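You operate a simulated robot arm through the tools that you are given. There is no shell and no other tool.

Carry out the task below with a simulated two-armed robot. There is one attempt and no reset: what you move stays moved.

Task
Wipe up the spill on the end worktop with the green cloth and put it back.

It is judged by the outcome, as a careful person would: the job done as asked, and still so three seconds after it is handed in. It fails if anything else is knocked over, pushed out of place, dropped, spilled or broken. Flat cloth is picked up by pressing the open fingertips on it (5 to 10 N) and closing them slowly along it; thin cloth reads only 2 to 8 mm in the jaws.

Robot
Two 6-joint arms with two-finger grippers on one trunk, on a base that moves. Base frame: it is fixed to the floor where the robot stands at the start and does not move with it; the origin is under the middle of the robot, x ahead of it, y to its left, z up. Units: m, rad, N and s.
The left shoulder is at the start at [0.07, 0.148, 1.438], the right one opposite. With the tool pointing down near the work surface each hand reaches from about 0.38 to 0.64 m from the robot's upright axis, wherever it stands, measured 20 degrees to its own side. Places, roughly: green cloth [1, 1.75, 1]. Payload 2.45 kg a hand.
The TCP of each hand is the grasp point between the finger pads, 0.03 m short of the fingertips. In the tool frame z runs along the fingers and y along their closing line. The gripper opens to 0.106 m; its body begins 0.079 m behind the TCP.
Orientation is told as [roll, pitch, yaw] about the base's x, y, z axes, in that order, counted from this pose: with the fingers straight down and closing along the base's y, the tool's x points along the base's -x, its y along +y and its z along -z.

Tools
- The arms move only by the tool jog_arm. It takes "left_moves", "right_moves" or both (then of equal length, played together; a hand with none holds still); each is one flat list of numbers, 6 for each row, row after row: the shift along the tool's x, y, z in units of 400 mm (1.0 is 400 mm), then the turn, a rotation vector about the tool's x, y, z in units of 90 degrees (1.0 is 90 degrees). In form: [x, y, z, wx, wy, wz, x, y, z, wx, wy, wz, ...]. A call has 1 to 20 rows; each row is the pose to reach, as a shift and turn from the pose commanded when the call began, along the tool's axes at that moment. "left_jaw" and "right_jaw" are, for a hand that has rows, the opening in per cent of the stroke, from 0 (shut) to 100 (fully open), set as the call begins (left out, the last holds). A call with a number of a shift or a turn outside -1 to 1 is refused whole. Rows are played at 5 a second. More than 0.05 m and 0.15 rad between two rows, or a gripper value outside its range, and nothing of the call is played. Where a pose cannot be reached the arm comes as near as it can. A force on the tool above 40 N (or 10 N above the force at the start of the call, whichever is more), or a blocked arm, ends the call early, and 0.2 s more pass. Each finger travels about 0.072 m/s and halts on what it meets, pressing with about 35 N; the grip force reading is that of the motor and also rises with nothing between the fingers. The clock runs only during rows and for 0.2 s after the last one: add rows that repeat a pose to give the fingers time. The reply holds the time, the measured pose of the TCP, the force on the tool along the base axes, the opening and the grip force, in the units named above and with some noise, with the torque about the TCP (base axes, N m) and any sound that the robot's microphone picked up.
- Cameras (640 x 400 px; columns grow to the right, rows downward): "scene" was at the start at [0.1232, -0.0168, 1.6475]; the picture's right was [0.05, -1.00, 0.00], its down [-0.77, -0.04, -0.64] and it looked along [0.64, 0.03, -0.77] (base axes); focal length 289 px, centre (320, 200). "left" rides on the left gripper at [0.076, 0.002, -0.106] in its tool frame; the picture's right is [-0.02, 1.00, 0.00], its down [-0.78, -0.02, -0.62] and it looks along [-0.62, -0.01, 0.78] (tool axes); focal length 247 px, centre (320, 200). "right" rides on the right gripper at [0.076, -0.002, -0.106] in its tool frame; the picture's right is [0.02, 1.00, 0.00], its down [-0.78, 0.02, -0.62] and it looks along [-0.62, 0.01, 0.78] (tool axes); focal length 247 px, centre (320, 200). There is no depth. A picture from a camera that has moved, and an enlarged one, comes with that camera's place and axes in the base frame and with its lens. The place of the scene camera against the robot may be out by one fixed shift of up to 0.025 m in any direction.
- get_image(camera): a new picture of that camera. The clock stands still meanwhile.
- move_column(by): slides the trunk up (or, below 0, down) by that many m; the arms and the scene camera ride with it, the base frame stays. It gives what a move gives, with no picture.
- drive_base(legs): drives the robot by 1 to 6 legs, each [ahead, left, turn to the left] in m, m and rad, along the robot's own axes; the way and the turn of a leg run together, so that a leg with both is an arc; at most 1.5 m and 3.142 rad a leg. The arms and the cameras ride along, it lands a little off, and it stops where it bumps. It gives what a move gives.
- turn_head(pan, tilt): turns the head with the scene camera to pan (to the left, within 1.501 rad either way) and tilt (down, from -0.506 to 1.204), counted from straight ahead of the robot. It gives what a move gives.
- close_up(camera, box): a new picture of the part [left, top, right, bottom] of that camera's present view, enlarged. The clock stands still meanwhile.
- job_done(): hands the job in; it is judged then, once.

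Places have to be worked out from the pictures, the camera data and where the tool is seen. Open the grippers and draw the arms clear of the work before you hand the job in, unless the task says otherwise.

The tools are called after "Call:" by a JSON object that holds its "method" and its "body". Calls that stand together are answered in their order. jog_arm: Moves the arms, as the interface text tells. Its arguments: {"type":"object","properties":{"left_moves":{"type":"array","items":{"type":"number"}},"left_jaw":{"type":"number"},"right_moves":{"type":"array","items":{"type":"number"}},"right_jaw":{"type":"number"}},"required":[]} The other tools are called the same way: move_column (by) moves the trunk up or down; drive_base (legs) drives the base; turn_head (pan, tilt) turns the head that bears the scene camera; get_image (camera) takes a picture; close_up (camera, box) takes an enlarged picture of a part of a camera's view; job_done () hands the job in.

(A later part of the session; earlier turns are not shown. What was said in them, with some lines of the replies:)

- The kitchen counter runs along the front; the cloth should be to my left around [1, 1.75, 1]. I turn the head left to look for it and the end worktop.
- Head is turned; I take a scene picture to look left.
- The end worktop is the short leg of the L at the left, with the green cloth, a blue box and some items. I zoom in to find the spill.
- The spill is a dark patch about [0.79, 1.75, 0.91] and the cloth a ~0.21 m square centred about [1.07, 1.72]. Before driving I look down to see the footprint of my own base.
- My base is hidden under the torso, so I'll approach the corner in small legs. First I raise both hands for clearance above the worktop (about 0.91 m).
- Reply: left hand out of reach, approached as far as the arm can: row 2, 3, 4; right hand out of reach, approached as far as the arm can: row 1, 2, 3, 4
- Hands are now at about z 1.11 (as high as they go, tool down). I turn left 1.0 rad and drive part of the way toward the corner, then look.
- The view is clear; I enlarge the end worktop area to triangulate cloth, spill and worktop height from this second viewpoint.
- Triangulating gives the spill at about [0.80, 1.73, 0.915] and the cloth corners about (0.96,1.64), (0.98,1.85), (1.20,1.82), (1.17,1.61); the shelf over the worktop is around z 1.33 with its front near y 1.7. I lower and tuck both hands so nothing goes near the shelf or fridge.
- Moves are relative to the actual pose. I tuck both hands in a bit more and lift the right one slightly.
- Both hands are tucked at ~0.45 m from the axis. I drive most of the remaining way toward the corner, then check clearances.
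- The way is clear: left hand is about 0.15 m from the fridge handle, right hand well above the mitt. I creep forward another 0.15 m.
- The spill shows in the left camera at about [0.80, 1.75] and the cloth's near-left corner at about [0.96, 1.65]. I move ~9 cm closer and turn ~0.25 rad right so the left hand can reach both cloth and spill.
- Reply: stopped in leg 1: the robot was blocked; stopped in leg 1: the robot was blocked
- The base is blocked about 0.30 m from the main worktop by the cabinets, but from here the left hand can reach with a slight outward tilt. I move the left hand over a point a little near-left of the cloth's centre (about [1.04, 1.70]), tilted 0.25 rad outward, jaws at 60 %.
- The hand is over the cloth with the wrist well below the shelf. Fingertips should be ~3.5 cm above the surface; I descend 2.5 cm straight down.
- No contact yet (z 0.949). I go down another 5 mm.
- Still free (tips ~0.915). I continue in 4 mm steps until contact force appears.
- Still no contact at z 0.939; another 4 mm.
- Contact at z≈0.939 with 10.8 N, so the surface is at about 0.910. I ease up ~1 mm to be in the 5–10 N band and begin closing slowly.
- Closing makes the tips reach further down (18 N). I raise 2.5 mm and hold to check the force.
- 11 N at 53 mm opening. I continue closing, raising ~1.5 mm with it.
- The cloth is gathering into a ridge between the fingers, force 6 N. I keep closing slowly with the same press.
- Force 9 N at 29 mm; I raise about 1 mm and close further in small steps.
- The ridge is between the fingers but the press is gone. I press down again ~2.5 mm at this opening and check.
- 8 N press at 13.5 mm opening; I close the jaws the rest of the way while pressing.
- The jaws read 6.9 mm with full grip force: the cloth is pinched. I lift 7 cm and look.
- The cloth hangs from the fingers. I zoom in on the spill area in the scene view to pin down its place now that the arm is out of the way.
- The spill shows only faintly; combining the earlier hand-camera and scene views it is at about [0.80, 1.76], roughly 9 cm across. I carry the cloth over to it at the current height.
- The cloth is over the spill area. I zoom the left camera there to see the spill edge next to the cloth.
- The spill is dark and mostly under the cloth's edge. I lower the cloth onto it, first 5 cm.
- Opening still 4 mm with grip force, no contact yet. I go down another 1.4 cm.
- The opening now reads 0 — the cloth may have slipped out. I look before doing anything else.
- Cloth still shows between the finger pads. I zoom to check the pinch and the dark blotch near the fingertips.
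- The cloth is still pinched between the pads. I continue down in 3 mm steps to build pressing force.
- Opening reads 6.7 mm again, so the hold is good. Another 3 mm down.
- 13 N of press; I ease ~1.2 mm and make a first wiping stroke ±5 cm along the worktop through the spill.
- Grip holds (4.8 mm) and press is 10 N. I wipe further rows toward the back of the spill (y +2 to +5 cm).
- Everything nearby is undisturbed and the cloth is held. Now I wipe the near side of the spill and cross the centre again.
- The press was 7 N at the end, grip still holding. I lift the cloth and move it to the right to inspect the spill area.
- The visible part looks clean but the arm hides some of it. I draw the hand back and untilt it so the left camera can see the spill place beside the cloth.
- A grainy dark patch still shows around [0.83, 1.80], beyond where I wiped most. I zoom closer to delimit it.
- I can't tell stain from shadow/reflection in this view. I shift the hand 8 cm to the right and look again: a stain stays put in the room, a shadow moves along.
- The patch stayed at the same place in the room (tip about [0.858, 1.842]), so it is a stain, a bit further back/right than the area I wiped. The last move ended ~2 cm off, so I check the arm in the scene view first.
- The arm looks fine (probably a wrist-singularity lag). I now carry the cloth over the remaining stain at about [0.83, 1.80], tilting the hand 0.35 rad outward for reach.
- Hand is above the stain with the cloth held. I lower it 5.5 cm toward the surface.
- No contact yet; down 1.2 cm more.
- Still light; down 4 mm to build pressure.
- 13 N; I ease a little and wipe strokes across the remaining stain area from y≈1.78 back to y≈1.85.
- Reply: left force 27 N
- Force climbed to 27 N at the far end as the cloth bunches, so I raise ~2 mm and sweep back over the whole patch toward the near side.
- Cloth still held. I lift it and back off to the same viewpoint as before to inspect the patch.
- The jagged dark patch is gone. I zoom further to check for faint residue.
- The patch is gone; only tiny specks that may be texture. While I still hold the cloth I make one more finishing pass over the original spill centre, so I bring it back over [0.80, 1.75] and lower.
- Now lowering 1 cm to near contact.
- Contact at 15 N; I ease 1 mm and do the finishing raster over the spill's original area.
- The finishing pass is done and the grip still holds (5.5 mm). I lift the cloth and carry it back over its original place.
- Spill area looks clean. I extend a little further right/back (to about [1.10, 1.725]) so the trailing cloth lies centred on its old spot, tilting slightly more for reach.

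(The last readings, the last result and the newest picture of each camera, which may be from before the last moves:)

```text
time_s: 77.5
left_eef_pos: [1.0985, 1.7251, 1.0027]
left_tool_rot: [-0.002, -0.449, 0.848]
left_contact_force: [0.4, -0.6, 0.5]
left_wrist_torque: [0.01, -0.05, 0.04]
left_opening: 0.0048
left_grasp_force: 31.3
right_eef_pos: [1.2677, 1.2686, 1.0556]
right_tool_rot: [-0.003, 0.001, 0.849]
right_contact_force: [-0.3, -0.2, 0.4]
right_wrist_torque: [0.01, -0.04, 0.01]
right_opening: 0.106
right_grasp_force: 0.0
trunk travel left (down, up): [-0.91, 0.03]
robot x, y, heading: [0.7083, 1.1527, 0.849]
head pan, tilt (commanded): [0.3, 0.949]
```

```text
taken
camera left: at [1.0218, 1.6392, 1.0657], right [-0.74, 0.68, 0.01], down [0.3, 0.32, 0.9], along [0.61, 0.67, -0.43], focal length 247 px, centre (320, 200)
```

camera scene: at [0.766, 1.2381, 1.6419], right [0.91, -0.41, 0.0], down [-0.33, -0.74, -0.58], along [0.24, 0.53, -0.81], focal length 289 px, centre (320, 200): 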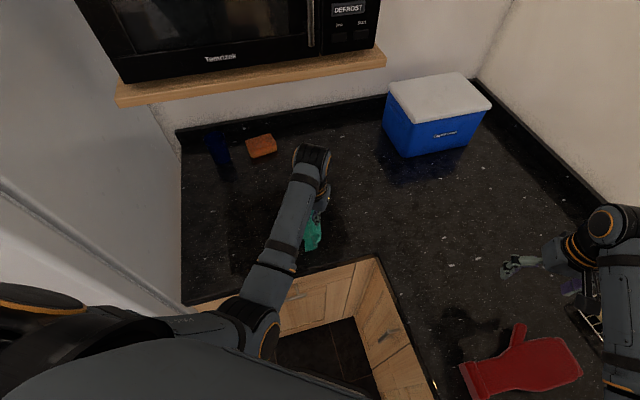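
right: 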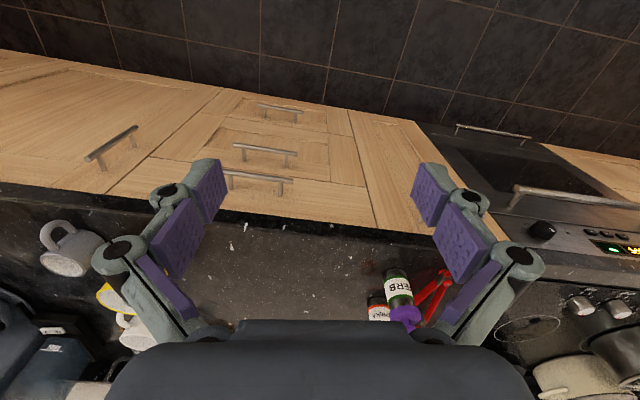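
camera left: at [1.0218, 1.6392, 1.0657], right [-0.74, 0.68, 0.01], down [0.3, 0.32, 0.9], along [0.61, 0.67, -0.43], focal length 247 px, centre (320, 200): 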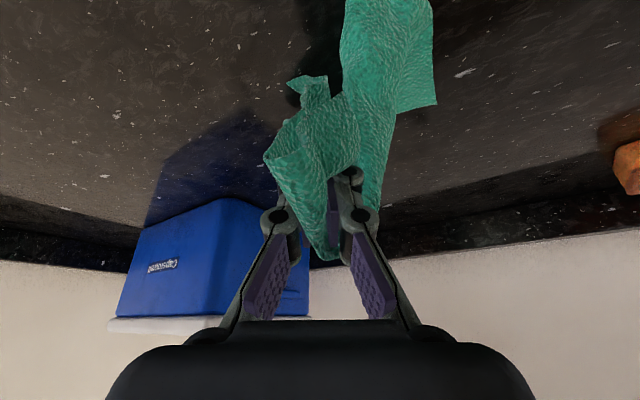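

Now lower 5 cm.

Call:
{"method": "jog_arm", "body": {"left_moves": [0.018, 0, 0.0375, 0, 0, 0, 0.0362, 0, 0.0751, 0, 0, 0, 0.0543, 0, 0.1126, 0, 0, 0, 0.0543, 0, 0.1126, 0, 0, 0]}}

Call:
{"method": "get_image", "body": {"camera": "left"}}

Call:
{"method": "close_up", "body": {"camera": "scene", "box": [260, 110, 420, 240]}}

```text
time_s: 78.5
left_eef_pos: [1.1001, 1.7246, 0.954]
left_tool_rot: [-0.002, -0.449, 0.848]
left_contact_force: [-0.4, 0.8, -0.1]
left_wrist_torque: [-0.12, -0.2, -0.11]
left_opening: 0.0038
left_grasp_force: 38.4
right_eef_pos: [1.2681, 1.2695, 1.0556]
right_tool_rot: [-0.003, 0.001, 0.846]
right_contact_force: [-0.5, -0.3, 0.0]
right_wrist_torque: [0.0, 0.03, 0.0]
right_opening: 0.1058
right_grasp_force: 0.0
trunk travel left (down, up): [-0.91, 0.03]
robot x, y, heading: [0.7114, 1.1558, 0.845]
head pan, tilt (commanded): [0.3, 0.949]
```

```text
taken
camera left: at [1.0234, 1.6387, 1.0164], right [-0.74, 0.68, 0.01], down [0.3, 0.32, 0.9], along [0.61, 0.67, -0.44], focal length 247 px, centre (320, 200)
```

left: 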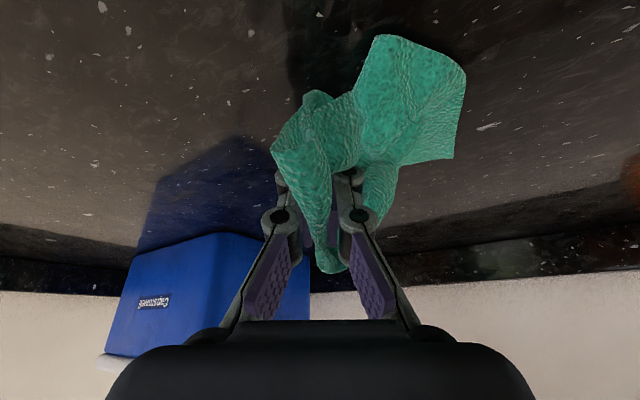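

```text
3.08 times, centred on (340, 175) of scene
camera zoom: at [0.7685, 1.2375, 1.6418], right [0.91, -0.41, 0.0], down [-0.33, -0.74, -0.58], along [0.24, 0.53, -0.81], focal length 889 px, centre (258, 277)
```

zoom: 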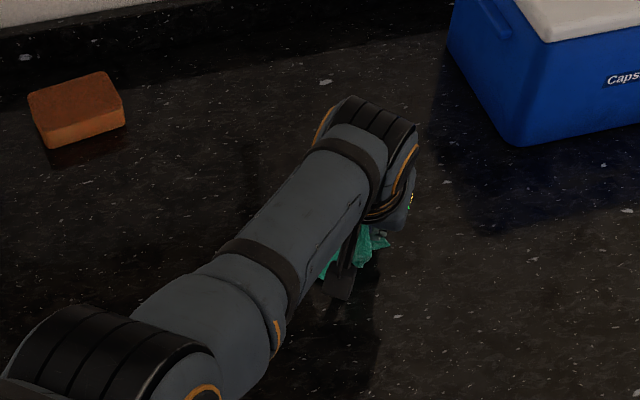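

The cloth rests mostly on the surface, draping to the left. I lower 8 mm more and open the jaws part-way to let it go.

Call:
{"method": "jog_arm", "body": {"left_moves": [0.0043, 0, 0.009, 0, 0, 0, 0.0087, 0, 0.018, 0, 0, 0, 0.0087, 0, 0.018, 0, 0, 0]}}

Call:
{"method": "jog_arm", "body": {"left_moves": [0, 0, 0, 0, 0, 0, 0, 0, 0, 0, 0, 0, 0, 0, 0, 0, 0, 0], "left_jaw": 40}}

Call:
{"method": "get_image", "body": {"camera": "left"}}

```text
time_s: 79.3
left_eef_pos: [1.1001, 1.7236, 0.9451]
left_tool_rot: [-0.001, -0.449, 0.849]
left_contact_force: [-2.3, 0.9, 2.2]
left_wrist_torque: [-0.15, -0.15, -0.13]
left_opening: 0.0018
left_grasp_force: 34.2
right_eef_pos: [1.2676, 1.2688, 1.0546]
right_tool_rot: [0.0, -0.001, 0.848]
right_contact_force: [0.5, -0.7, -0.3]
right_wrist_torque: [-0.03, 0.04, 0.04]
right_opening: 0.106
right_grasp_force: 0.1
trunk travel left (down, up): [-0.91, 0.03]
robot x, y, heading: [0.7081, 1.1553, 0.851]
head pan, tilt (commanded): [0.3, 0.949]
```

```text
time_s: 80.2
left_eef_pos: [1.1019, 1.7234, 0.9463]
left_tool_rot: [-0.001, -0.447, 0.848]
left_contact_force: [0.3, 0.0, 0.5]
left_wrist_torque: [0.0, 0.01, -0.02]
left_opening: 0.0424
left_grasp_force: 0.0
right_eef_pos: [1.2687, 1.2704, 1.0535]
right_tool_rot: [0.0, 0.0, 0.847]
right_contact_force: [0.1, 0.7, 0.1]
right_wrist_torque: [0.02, -0.01, -0.01]
right_opening: 0.1062
right_grasp_force: 0.1
trunk travel left (down, up): [-0.91, 0.03]
robot x, y, heading: [0.7035, 1.1568, 0.853]
head pan, tilt (commanded): [0.3, 0.949]
```

```text
taken
camera left: at [1.0238, 1.639, 1.0079], right [-0.74, 0.68, 0.01], down [0.3, 0.32, 0.9], along [0.61, 0.67, -0.44], focal length 247 px, centre (320, 200)
```

left: 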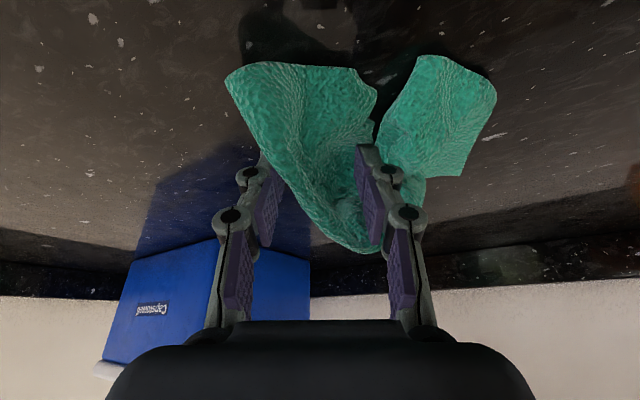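

The jaws are open and the cloth has relaxed. I retract the fingers along their own axis slowly.

Call:
{"method": "jog_arm", "body": {"left_moves": [0, 0, -0.03, 0, 0, 0, 0, 0, -0.06, 0, 0, 0, 0, 0, -0.1, 0, 0, 0, 0, 0, -0.15, 0, 0, 0, 0, 0, -0.15, 0, 0, 0]}}

Call:
{"method": "get_image", "body": {"camera": "left"}}

```text
time_s: 81.3
left_eef_pos: [1.0825, 1.7046, 0.9997]
left_tool_rot: [-0.002, -0.449, 0.848]
left_contact_force: [0.7, -0.2, 0.4]
left_wrist_torque: [0.01, 0.01, 0.04]
left_opening: 0.0423
left_grasp_force: 0.0
right_eef_pos: [1.2695, 1.2696, 1.0535]
right_tool_rot: [-0.001, 0.0, 0.846]
right_contact_force: [0.6, 1.0, 0.6]
right_wrist_torque: [-0.02, 0.03, 0.0]
right_opening: 0.1059
right_grasp_force: 0.2
trunk travel left (down, up): [-0.91, 0.03]
robot x, y, heading: [0.7051, 1.1521, 0.848]
head pan, tilt (commanded): [0.3, 0.949]
```

```text
taken
camera left: at [1.0056, 1.6191, 1.0618], right [-0.74, 0.68, 0.01], down [0.3, 0.32, 0.9], along [0.61, 0.67, -0.44], focal length 247 px, centre (320, 200)
```

left: 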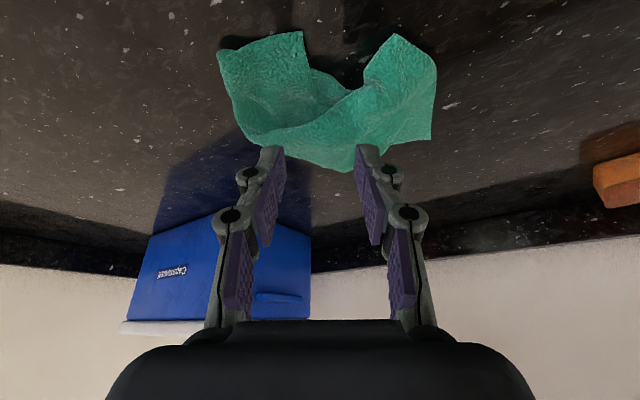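

The cloth is released and lies within its old outline (about x 1.02–1.17, y 1.65–1.83), though crumpled. I retract the hand to get an unobstructed scene view.

Call:
{"method": "jog_arm", "body": {"left_moves": [0.0742, 0.035, -0.06, 0, 0.0477, 0, 0.1483, 0.07, -0.12, 0, 0.0953, 0, 0.2225, 0.1049, -0.16, 0, 0.143, 0, 0.2967, 0.1399, -0.2, 0, 0.1907, 0, 0.3708, 0.1748, -0.24, 0, 0.2383, 0, 0.445, 0.2098, -0.27, 0, 0.286, 0, 0.445, 0.2098, -0.27, 0, 0.286, 0]}}

Call:
{"method": "close_up", "body": {"camera": "scene", "box": [180, 110, 420, 260]}}

Call:
{"method": "get_image", "body": {"camera": "left"}}

```text
time_s: 82.5
left_eef_pos: [0.9548, 1.6795, 1.0844]
left_tool_rot: [0.027, -0.252, 0.854]
left_contact_force: [0.0, -0.2, -0.1]
left_wrist_torque: [0.02, -0.03, -0.02]
left_opening: 0.0424
left_grasp_force: 0.1
right_eef_pos: [1.2677, 1.2679, 1.0559]
right_tool_rot: [0.0, 0.0, 0.845]
right_contact_force: [0.5, 0.2, 0.5]
right_wrist_torque: [-0.01, -0.03, -0.01]
right_opening: 0.1059
right_grasp_force: 0.0
trunk travel left (down, up): [-0.91, 0.03]
robot x, y, heading: [0.7081, 1.1561, 0.846]
head pan, tilt (commanded): [0.3, 0.949]
stopped in row 5 (left hand): the arm was blocked; the commanded pose is now the measured one
```

```text
2.67 times, centred on (300, 185) of scene
camera zoom: at [0.7661, 1.2374, 1.6419], right [0.91, -0.41, 0.0], down [-0.33, -0.74, -0.58], along [0.24, 0.53, -0.81], focal length 771 px, centre (373, 240)
```

zoom: 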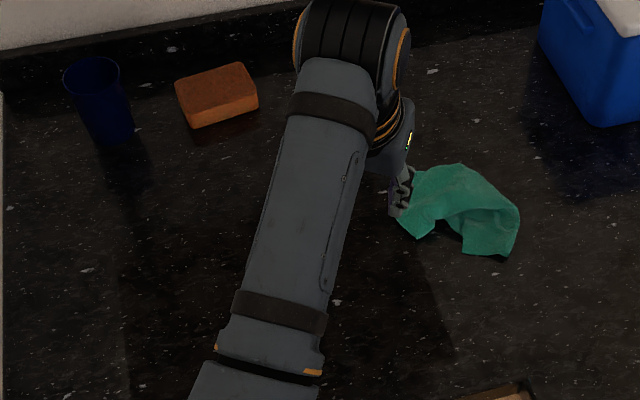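

```text
taken
camera left: at [0.89, 1.6022, 1.1675], right [-0.74, 0.67, 0.03], down [0.42, 0.43, 0.8], along [0.52, 0.61, -0.6], focal length 247 px, centre (320, 200)
```

left: 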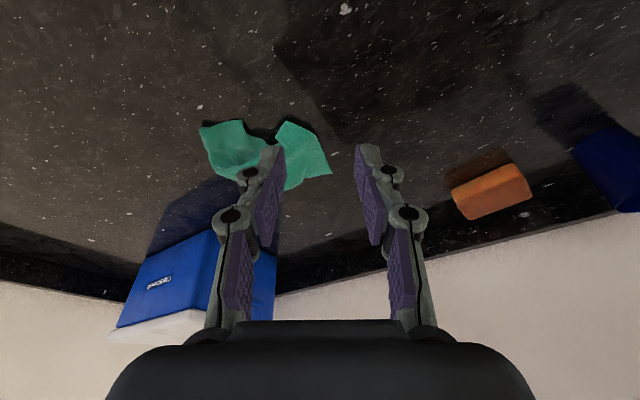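

The arm drifted upward near a singular pose and stopped ("blocked") with the wrist close to the shelf front. I look at the whole scene before moving on.

Call:
{"method": "turn_head", "body": {"pan": 0.3, "tilt": 0.7}}

Call:
{"method": "get_image", "body": {"camera": "scene"}}

```text
time_s: 83.3
left_eef_pos: [0.9568, 1.6787, 1.0836]
left_tool_rot: [0.026, -0.252, 0.851]
left_contact_force: [-1.0, 0.2, 0.1]
left_wrist_torque: [0.0, 0.03, -0.01]
left_opening: 0.0423
left_grasp_force: 0.1
right_eef_pos: [1.2665, 1.27, 1.0541]
right_tool_rot: [-0.002, 0.0, 0.846]
right_contact_force: [-0.3, 0.5, 0.4]
right_wrist_torque: [0.0, -0.02, 0.01]
right_opening: 0.1062
right_grasp_force: 0.1
trunk travel left (down, up): [-0.91, 0.03]
robot x, y, heading: [0.7107, 1.1477, 0.846]
head pan, tilt (commanded): [0.3, 0.7]
```

```text
taken
camera scene: at [0.7739, 1.249, 1.6615], right [0.91, -0.41, 0.0], down [-0.26, -0.59, -0.76], along [0.31, 0.7, -0.64], focal length 289 px, centre (320, 200)
```

scene: 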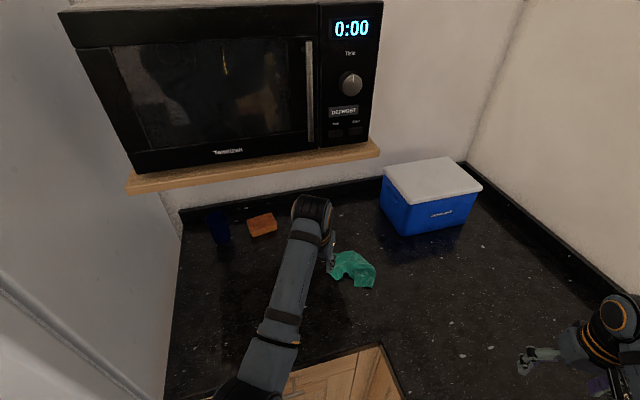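

The wrist sits below and in front of the shelf with no sign of contact and nothing displaced; it is likely an arm singularity. I move down and left, away from shelf and singular pose.

Call:
{"method": "jog_arm", "body": {"left_moves": [0.0563, 0.0265, 0.0372, 0, 0, 0, 0.1127, 0.053, 0.0743, 0, 0, 0, 0.169, 0.0795, 0.1115, 0, 0, 0, 0.169, 0.0795, 0.1115, 0, 0, 0]}}

Call:
{"method": "get_image", "body": {"camera": "scene"}}

```text
time_s: 84.3
left_eef_pos: [0.8967, 1.6592, 1.0249]
left_tool_rot: [0.026, -0.252, 0.851]
left_contact_force: [-0.3, 0.6, -0.1]
left_wrist_torque: [0.0, 0.0, -0.02]
left_opening: 0.0422
left_grasp_force: 0.0
right_eef_pos: [1.2683, 1.2695, 1.0557]
right_tool_rot: [0.001, -0.001, 0.846]
right_contact_force: [-0.4, 0.0, -0.8]
right_wrist_torque: [-0.02, -0.02, 0.01]
right_opening: 0.1061
right_grasp_force: 0.1
trunk travel left (down, up): [-0.91, 0.03]
robot x, y, heading: [0.7088, 1.1527, 0.846]
head pan, tilt (commanded): [0.3, 0.7]
```

```text
taken
camera scene: at [0.7738, 1.2489, 1.6616], right [0.91, -0.41, 0.0], down [-0.26, -0.59, -0.76], along [0.31, 0.7, -0.64], focal length 289 px, centre (320, 200)
```

scene: 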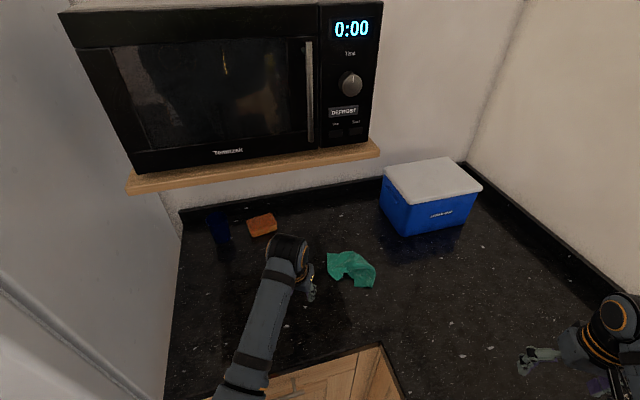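

The arm moves cleanly again. I zoom in on the cloth and the former spill area.

Call:
{"method": "close_up", "body": {"camera": "scene", "box": [300, 220, 420, 310]}}

Call:
{"method": "close_up", "body": {"camera": "left", "box": [300, 0, 560, 200]}}

```text
4.44 times, centred on (360, 265) of scene
camera zoom: at [0.7738, 1.2489, 1.6616], right [0.91, -0.41, 0.0], down [-0.26, -0.59, -0.76], along [0.31, 0.7, -0.64], focal length 1285 px, centre (142, -89)
```

zoom: 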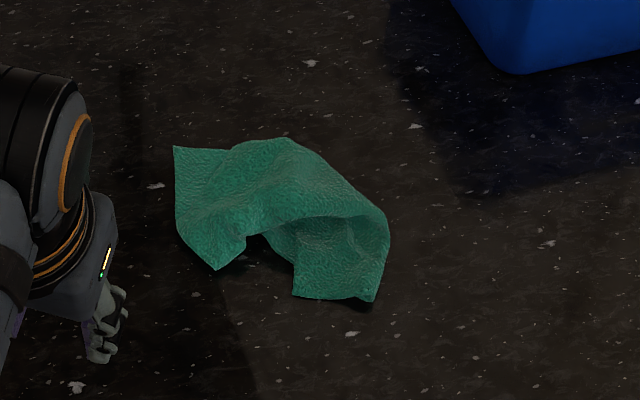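

```text
2.00 times, centred on (430, 100) of left
camera zoom: at [0.8322, 1.5819, 1.1094], right [-0.74, 0.67, 0.03], down [0.42, 0.43, 0.8], along [0.52, 0.6, -0.6], focal length 494 px, centre (100, 400)
```

zoom: 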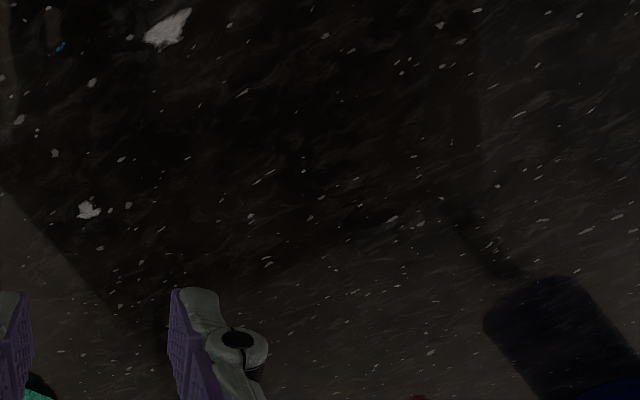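

The cloth lies centred at about [1.09, 1.73], its original spot, just partly folded. Now I bring the open hand to the viewpoint from which I first saw the spill clearly, to verify it is gone.

Call:
{"method": "jog_arm", "body": {"left_moves": [0.0828, 0.0382, -0.0113, 0, 0.032, 0, 0.1655, 0.0764, -0.0226, 0, 0.064, 0, 0.2483, 0.1146, -0.0339, 0, 0.096, 0, 0.331, 0.1528, -0.0452, 0, 0.128, 0, 0.4138, 0.191, -0.0565, 0, 0.16, 0, 0.4138, 0.191, -0.0565, 0, 0.16, 0], "left_jaw": 100}}

Call:
{"method": "get_image", "body": {"camera": "left"}}

Call:
{"method": "close_up", "body": {"camera": "left", "box": [260, 190, 440, 310]}}

```text
time_s: 85.7
left_eef_pos: [0.7303, 1.5847, 1.0063]
left_tool_rot: [0.025, 0.0, 0.859]
left_contact_force: [0.5, 0.4, 1.0]
left_wrist_torque: [-0.01, 0.01, -0.01]
left_opening: 0.1059
left_grasp_force: 0.1
right_eef_pos: [1.2689, 1.2692, 1.0531]
right_tool_rot: [0.0, 0.002, 0.845]
right_contact_force: [-0.9, -0.4, -0.2]
right_wrist_torque: [0.03, 0.01, -0.02]
right_opening: 0.106
right_grasp_force: 0.0
trunk travel left (down, up): [-0.91, 0.03]
robot x, y, heading: [0.71, 1.1527, 0.848]
head pan, tilt (commanded): [0.3, 0.7]
```

```text
taken
camera left: at [0.6816, 1.5253, 1.1135], right [-0.74, 0.67, 0.03], down [0.54, 0.57, 0.62], along [0.4, 0.47, -0.78], focal length 247 px, centre (320, 200)
```

left: 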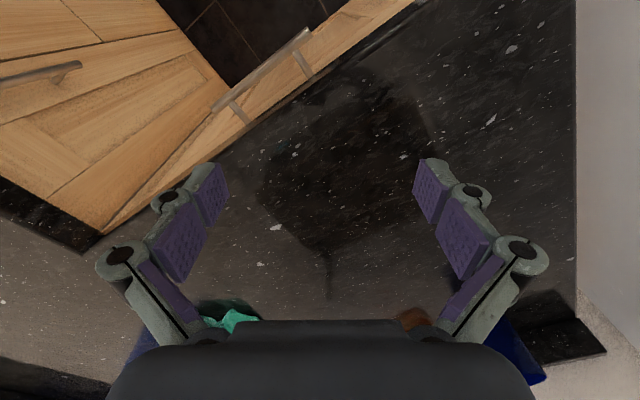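

```text
3.33 times, centred on (350, 250) of left
camera zoom: at [0.6816, 1.5253, 1.1135], right [-0.74, 0.67, 0.03], down [0.54, 0.57, 0.62], along [0.4, 0.47, -0.78], focal length 823 px, centre (220, 33)
```

zoom: 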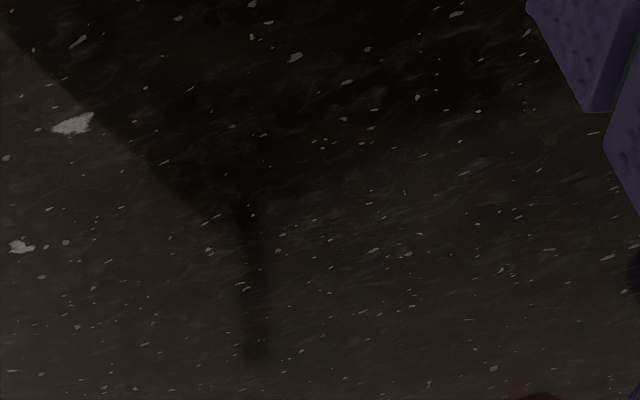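

The former spill spot (around column 372, row 256 here) is clean — only a shelf reflection shows nearby. The cloth is back on its place, so I shift the open left hand inward to keep clear of the fridge handle before backing away.

Call:
{"method": "jog_arm", "body": {"left_moves": [-0.05, -0.05, 0, 0, 0, 0, -0.1, -0.1, 0, 0, 0, 0, -0.14, -0.14, 0, 0, 0, 0, -0.14, -0.14, 0, 0, 0, 0]}}

Call:
{"method": "get_image", "body": {"camera": "scene"}}

```text
time_s: 86.7
left_eef_pos: [0.81, 1.5899, 1.0063]
left_tool_rot: [0.025, 0.001, 0.858]
left_contact_force: [0.3, 1.3, -0.2]
left_wrist_torque: [0.01, -0.02, -0.01]
left_opening: 0.106
left_grasp_force: 0.2
right_eef_pos: [1.2673, 1.2678, 1.0546]
right_tool_rot: [-0.001, 0.0, 0.847]
right_contact_force: [-0.7, -0.3, -0.1]
right_wrist_torque: [-0.02, 0.0, 0.01]
right_opening: 0.1058
right_grasp_force: 0.0
trunk travel left (down, up): [-0.91, 0.03]
robot x, y, heading: [0.7069, 1.1518, 0.851]
head pan, tilt (commanded): [0.3, 0.7]
```

```text
taken
camera scene: at [0.7727, 1.2488, 1.6617], right [0.91, -0.41, 0.0], down [-0.26, -0.59, -0.77], along [0.31, 0.7, -0.64], focal length 289 px, centre (320, 200)
```

scene: 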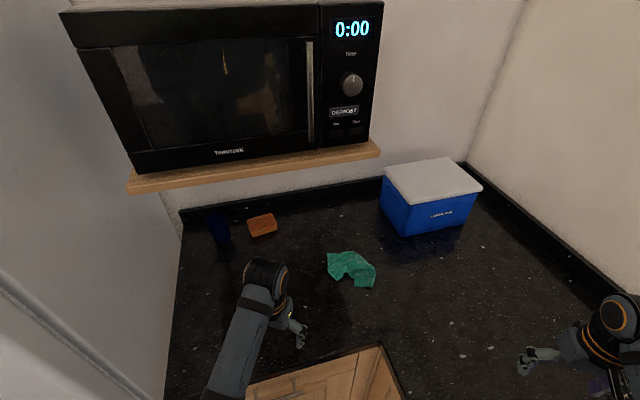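

All objects are where they were. I back the robot away 0.35 m and then take a final look from farther off.

Call:
{"method": "drive_base", "body": {"legs": [[-0.35, 0, 0]]}}

Call:
{"method": "turn_head", "body": {"pan": 0.25, "tilt": 0.6}}

Call:
{"method": "get_image", "body": {"camera": "scene"}}

Call:
{"method": "close_up", "body": {"camera": "scene", "box": [180, 100, 420, 260]}}

```text
time_s: 89.0
left_eef_pos: [0.574, 1.3254, 1.0055]
left_tool_rot: [0.026, 0.003, 0.864]
left_contact_force: [1.0, 0.8, -0.4]
left_wrist_torque: [0.0, 0.0, 0.0]
left_opening: 0.1062
left_grasp_force: 0.0
right_eef_pos: [1.0344, 1.0065, 1.0554]
right_tool_rot: [-0.003, 0.001, 0.854]
right_contact_force: [0.0, 0.2, -0.6]
right_wrist_torque: [0.0, 0.02, 0.0]
right_opening: 0.106
right_grasp_force: 0.1
trunk travel left (down, up): [-0.91, 0.03]
robot x, y, heading: [0.4766, 0.8868, 0.856]
head pan, tilt (commanded): [0.3, 0.7]
```

```text
time_s: 89.6
left_eef_pos: [0.5731, 1.3229, 1.0062]
left_tool_rot: [0.025, 0.0, 0.864]
left_contact_force: [-0.2, -0.4, 0.2]
left_wrist_torque: [0.01, -0.01, -0.01]
left_opening: 0.106
left_grasp_force: 0.1
right_eef_pos: [1.0341, 1.0048, 1.0552]
right_tool_rot: [-0.001, 0.0, 0.853]
right_contact_force: [-0.2, -0.2, 0.0]
right_wrist_torque: [0.0, 0.01, 0.0]
right_opening: 0.1061
right_grasp_force: 0.0
trunk travel left (down, up): [-0.91, 0.03]
robot x, y, heading: [0.4767, 0.8846, 0.857]
head pan, tilt (commanded): [0.25, 0.6]
```

```text
taken
camera scene: at [0.5442, 0.9833, 1.6702], right [0.89, -0.45, 0.0], down [-0.25, -0.5, -0.82], along [0.37, 0.74, -0.57], focal length 289 px, centre (320, 200)
```

scene: 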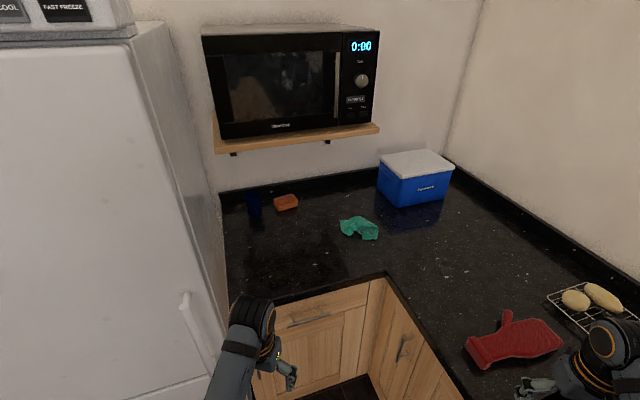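

```text
2.50 times, centred on (300, 180) of scene
camera zoom: at [0.5442, 0.9833, 1.6702], right [0.89, -0.45, 0.0], down [-0.25, -0.5, -0.82], along [0.37, 0.74, -0.57], focal length 723 px, centre (370, 250)
```

zoom: 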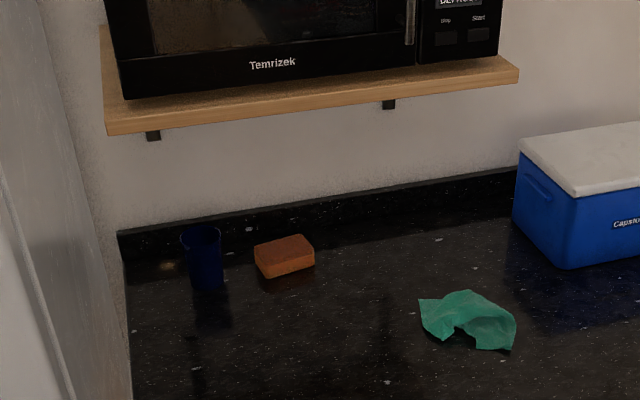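

The worktop looks clean from here. One more enlarged look at the exact spill spot (around column 290, row 245).

Call:
{"method": "close_up", "body": {"camera": "scene", "box": [240, 205, 340, 275]}}

```text
5.71 times, centred on (290, 240) of scene
camera zoom: at [0.5442, 0.9833, 1.6702], right [0.89, -0.45, 0.0], down [-0.25, -0.5, -0.82], along [0.37, 0.74, -0.57], focal length 1652 px, centre (491, -29)
```

zoom: 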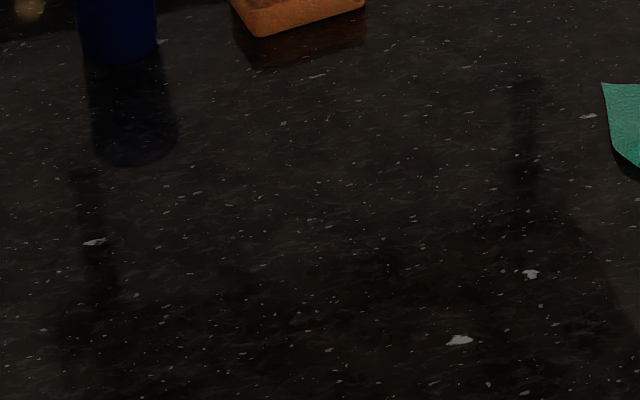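

It looks clean apart from soft reflections. I back off a bit further to clear the arms fully and compare with the early view in which the spill was plainly visible.

Call:
{"method": "drive_base", "body": {"legs": [[-0.28, 0, 0.12]]}}

Call:
{"method": "turn_head", "body": {"pan": 0.1, "tilt": 0.6}}

Call:
{"method": "get_image", "body": {"camera": "scene"}}

Call:
{"method": "close_up", "body": {"camera": "scene", "box": [230, 130, 390, 240]}}

```text
time_s: 91.5
left_eef_pos: [0.3567, 1.1172, 1.0053]
left_tool_rot: [0.027, 0.003, 0.982]
left_contact_force: [-0.6, -1.0, -0.8]
left_wrist_torque: [-0.01, 0.01, 0.0]
left_opening: 0.1061
left_grasp_force: 0.0
right_eef_pos: [0.8513, 0.8571, 1.053]
right_tool_rot: [-0.002, 0.001, 0.972]
right_contact_force: [-0.3, -1.4, 0.4]
right_wrist_torque: [0.0, 0.02, -0.01]
right_opening: 0.106
right_grasp_force: 0.1
trunk travel left (down, up): [-0.91, 0.03]
robot x, y, heading: [0.312, 0.6731, 0.973]
head pan, tilt (commanded): [0.25, 0.6]
```

```text
time_s: 92.2
left_eef_pos: [0.3564, 1.1177, 1.0064]
left_tool_rot: [0.024, 0.001, 0.982]
left_contact_force: [-0.4, 0.6, 0.5]
left_wrist_torque: [-0.03, 0.0, -0.02]
left_opening: 0.1061
left_grasp_force: 0.0
right_eef_pos: [0.85, 0.8569, 1.0554]
right_tool_rot: [-0.003, 0.001, 0.97]
right_contact_force: [0.9, 0.5, -0.2]
right_wrist_torque: [0.02, -0.03, 0.0]
right_opening: 0.1062
right_grasp_force: 0.1
trunk travel left (down, up): [-0.91, 0.03]
robot x, y, heading: [0.312, 0.6744, 0.973]
head pan, tilt (commanded): [0.099, 0.6]
```

```text
taken
camera scene: at [0.3763, 0.7707, 1.6703], right [0.88, -0.48, 0.0], down [-0.27, -0.5, -0.83], along [0.39, 0.73, -0.56], focal length 289 px, centre (320, 200)
```

scene: 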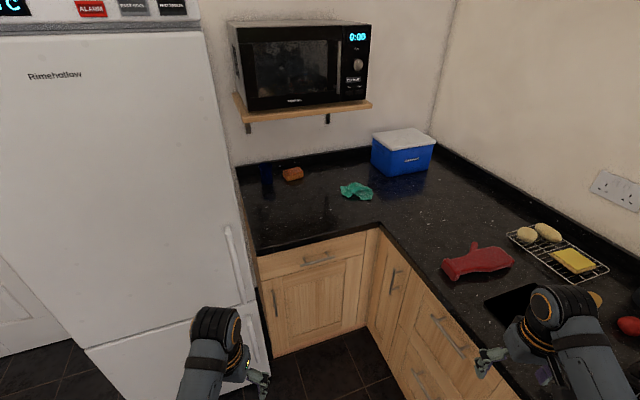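

```text
3.64 times, centred on (310, 185) of scene
camera zoom: at [0.3763, 0.7707, 1.6703], right [0.88, -0.48, 0.0], down [-0.27, -0.5, -0.83], along [0.39, 0.73, -0.56], focal length 1051 px, centre (356, 254)
```

zoom: 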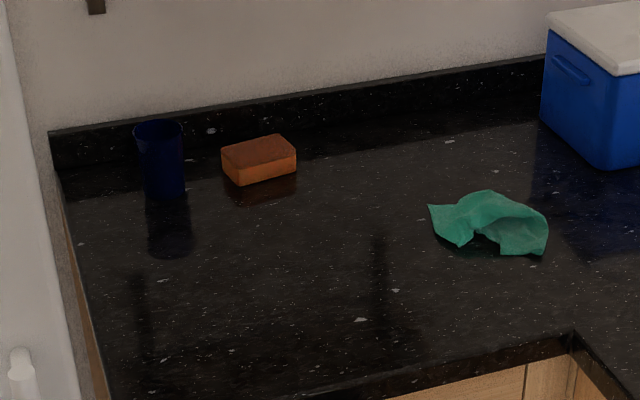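

The spill has gone from the end worktop. The cloth is back on its original spot, centred within a couple of centimetres but lying somewhat crumpled. The cup, sponge, cool box, mitt and microwave are undisturbed. Both grippers are open and clear of the worktops, so I hand the job in.

Call:
{"method": "job_done", "body": {}}

```text
The job is handed in.
```

I wiped up the spill on the end worktop with the green cloth and put the cloth back in its original place. The job is handed in.

- **Spill:** the first passes left a dark patch at the back of the spill. I wiped that, then went over the whole area once more. Close-up views afterwards show no stain, only reflections of the shelf.
- **Cloth:** it is centred within a couple of centimetres of where it started. It was flat at the start and is now partly folded; I didn't try to smooth it, to avoid shifting it.
- **Surroundings:** the cup, sponge, cool box, mitt and microwave look undisturbed in the last pictures.
    - The base came up against the cabinets while I was getting close, and I worked from there.
    - Once, while withdrawing near the shelf, the left arm was reported as blocked. I saw no contact and nothing out of place.

Both grippers are open and the arms are clear of the worktops.
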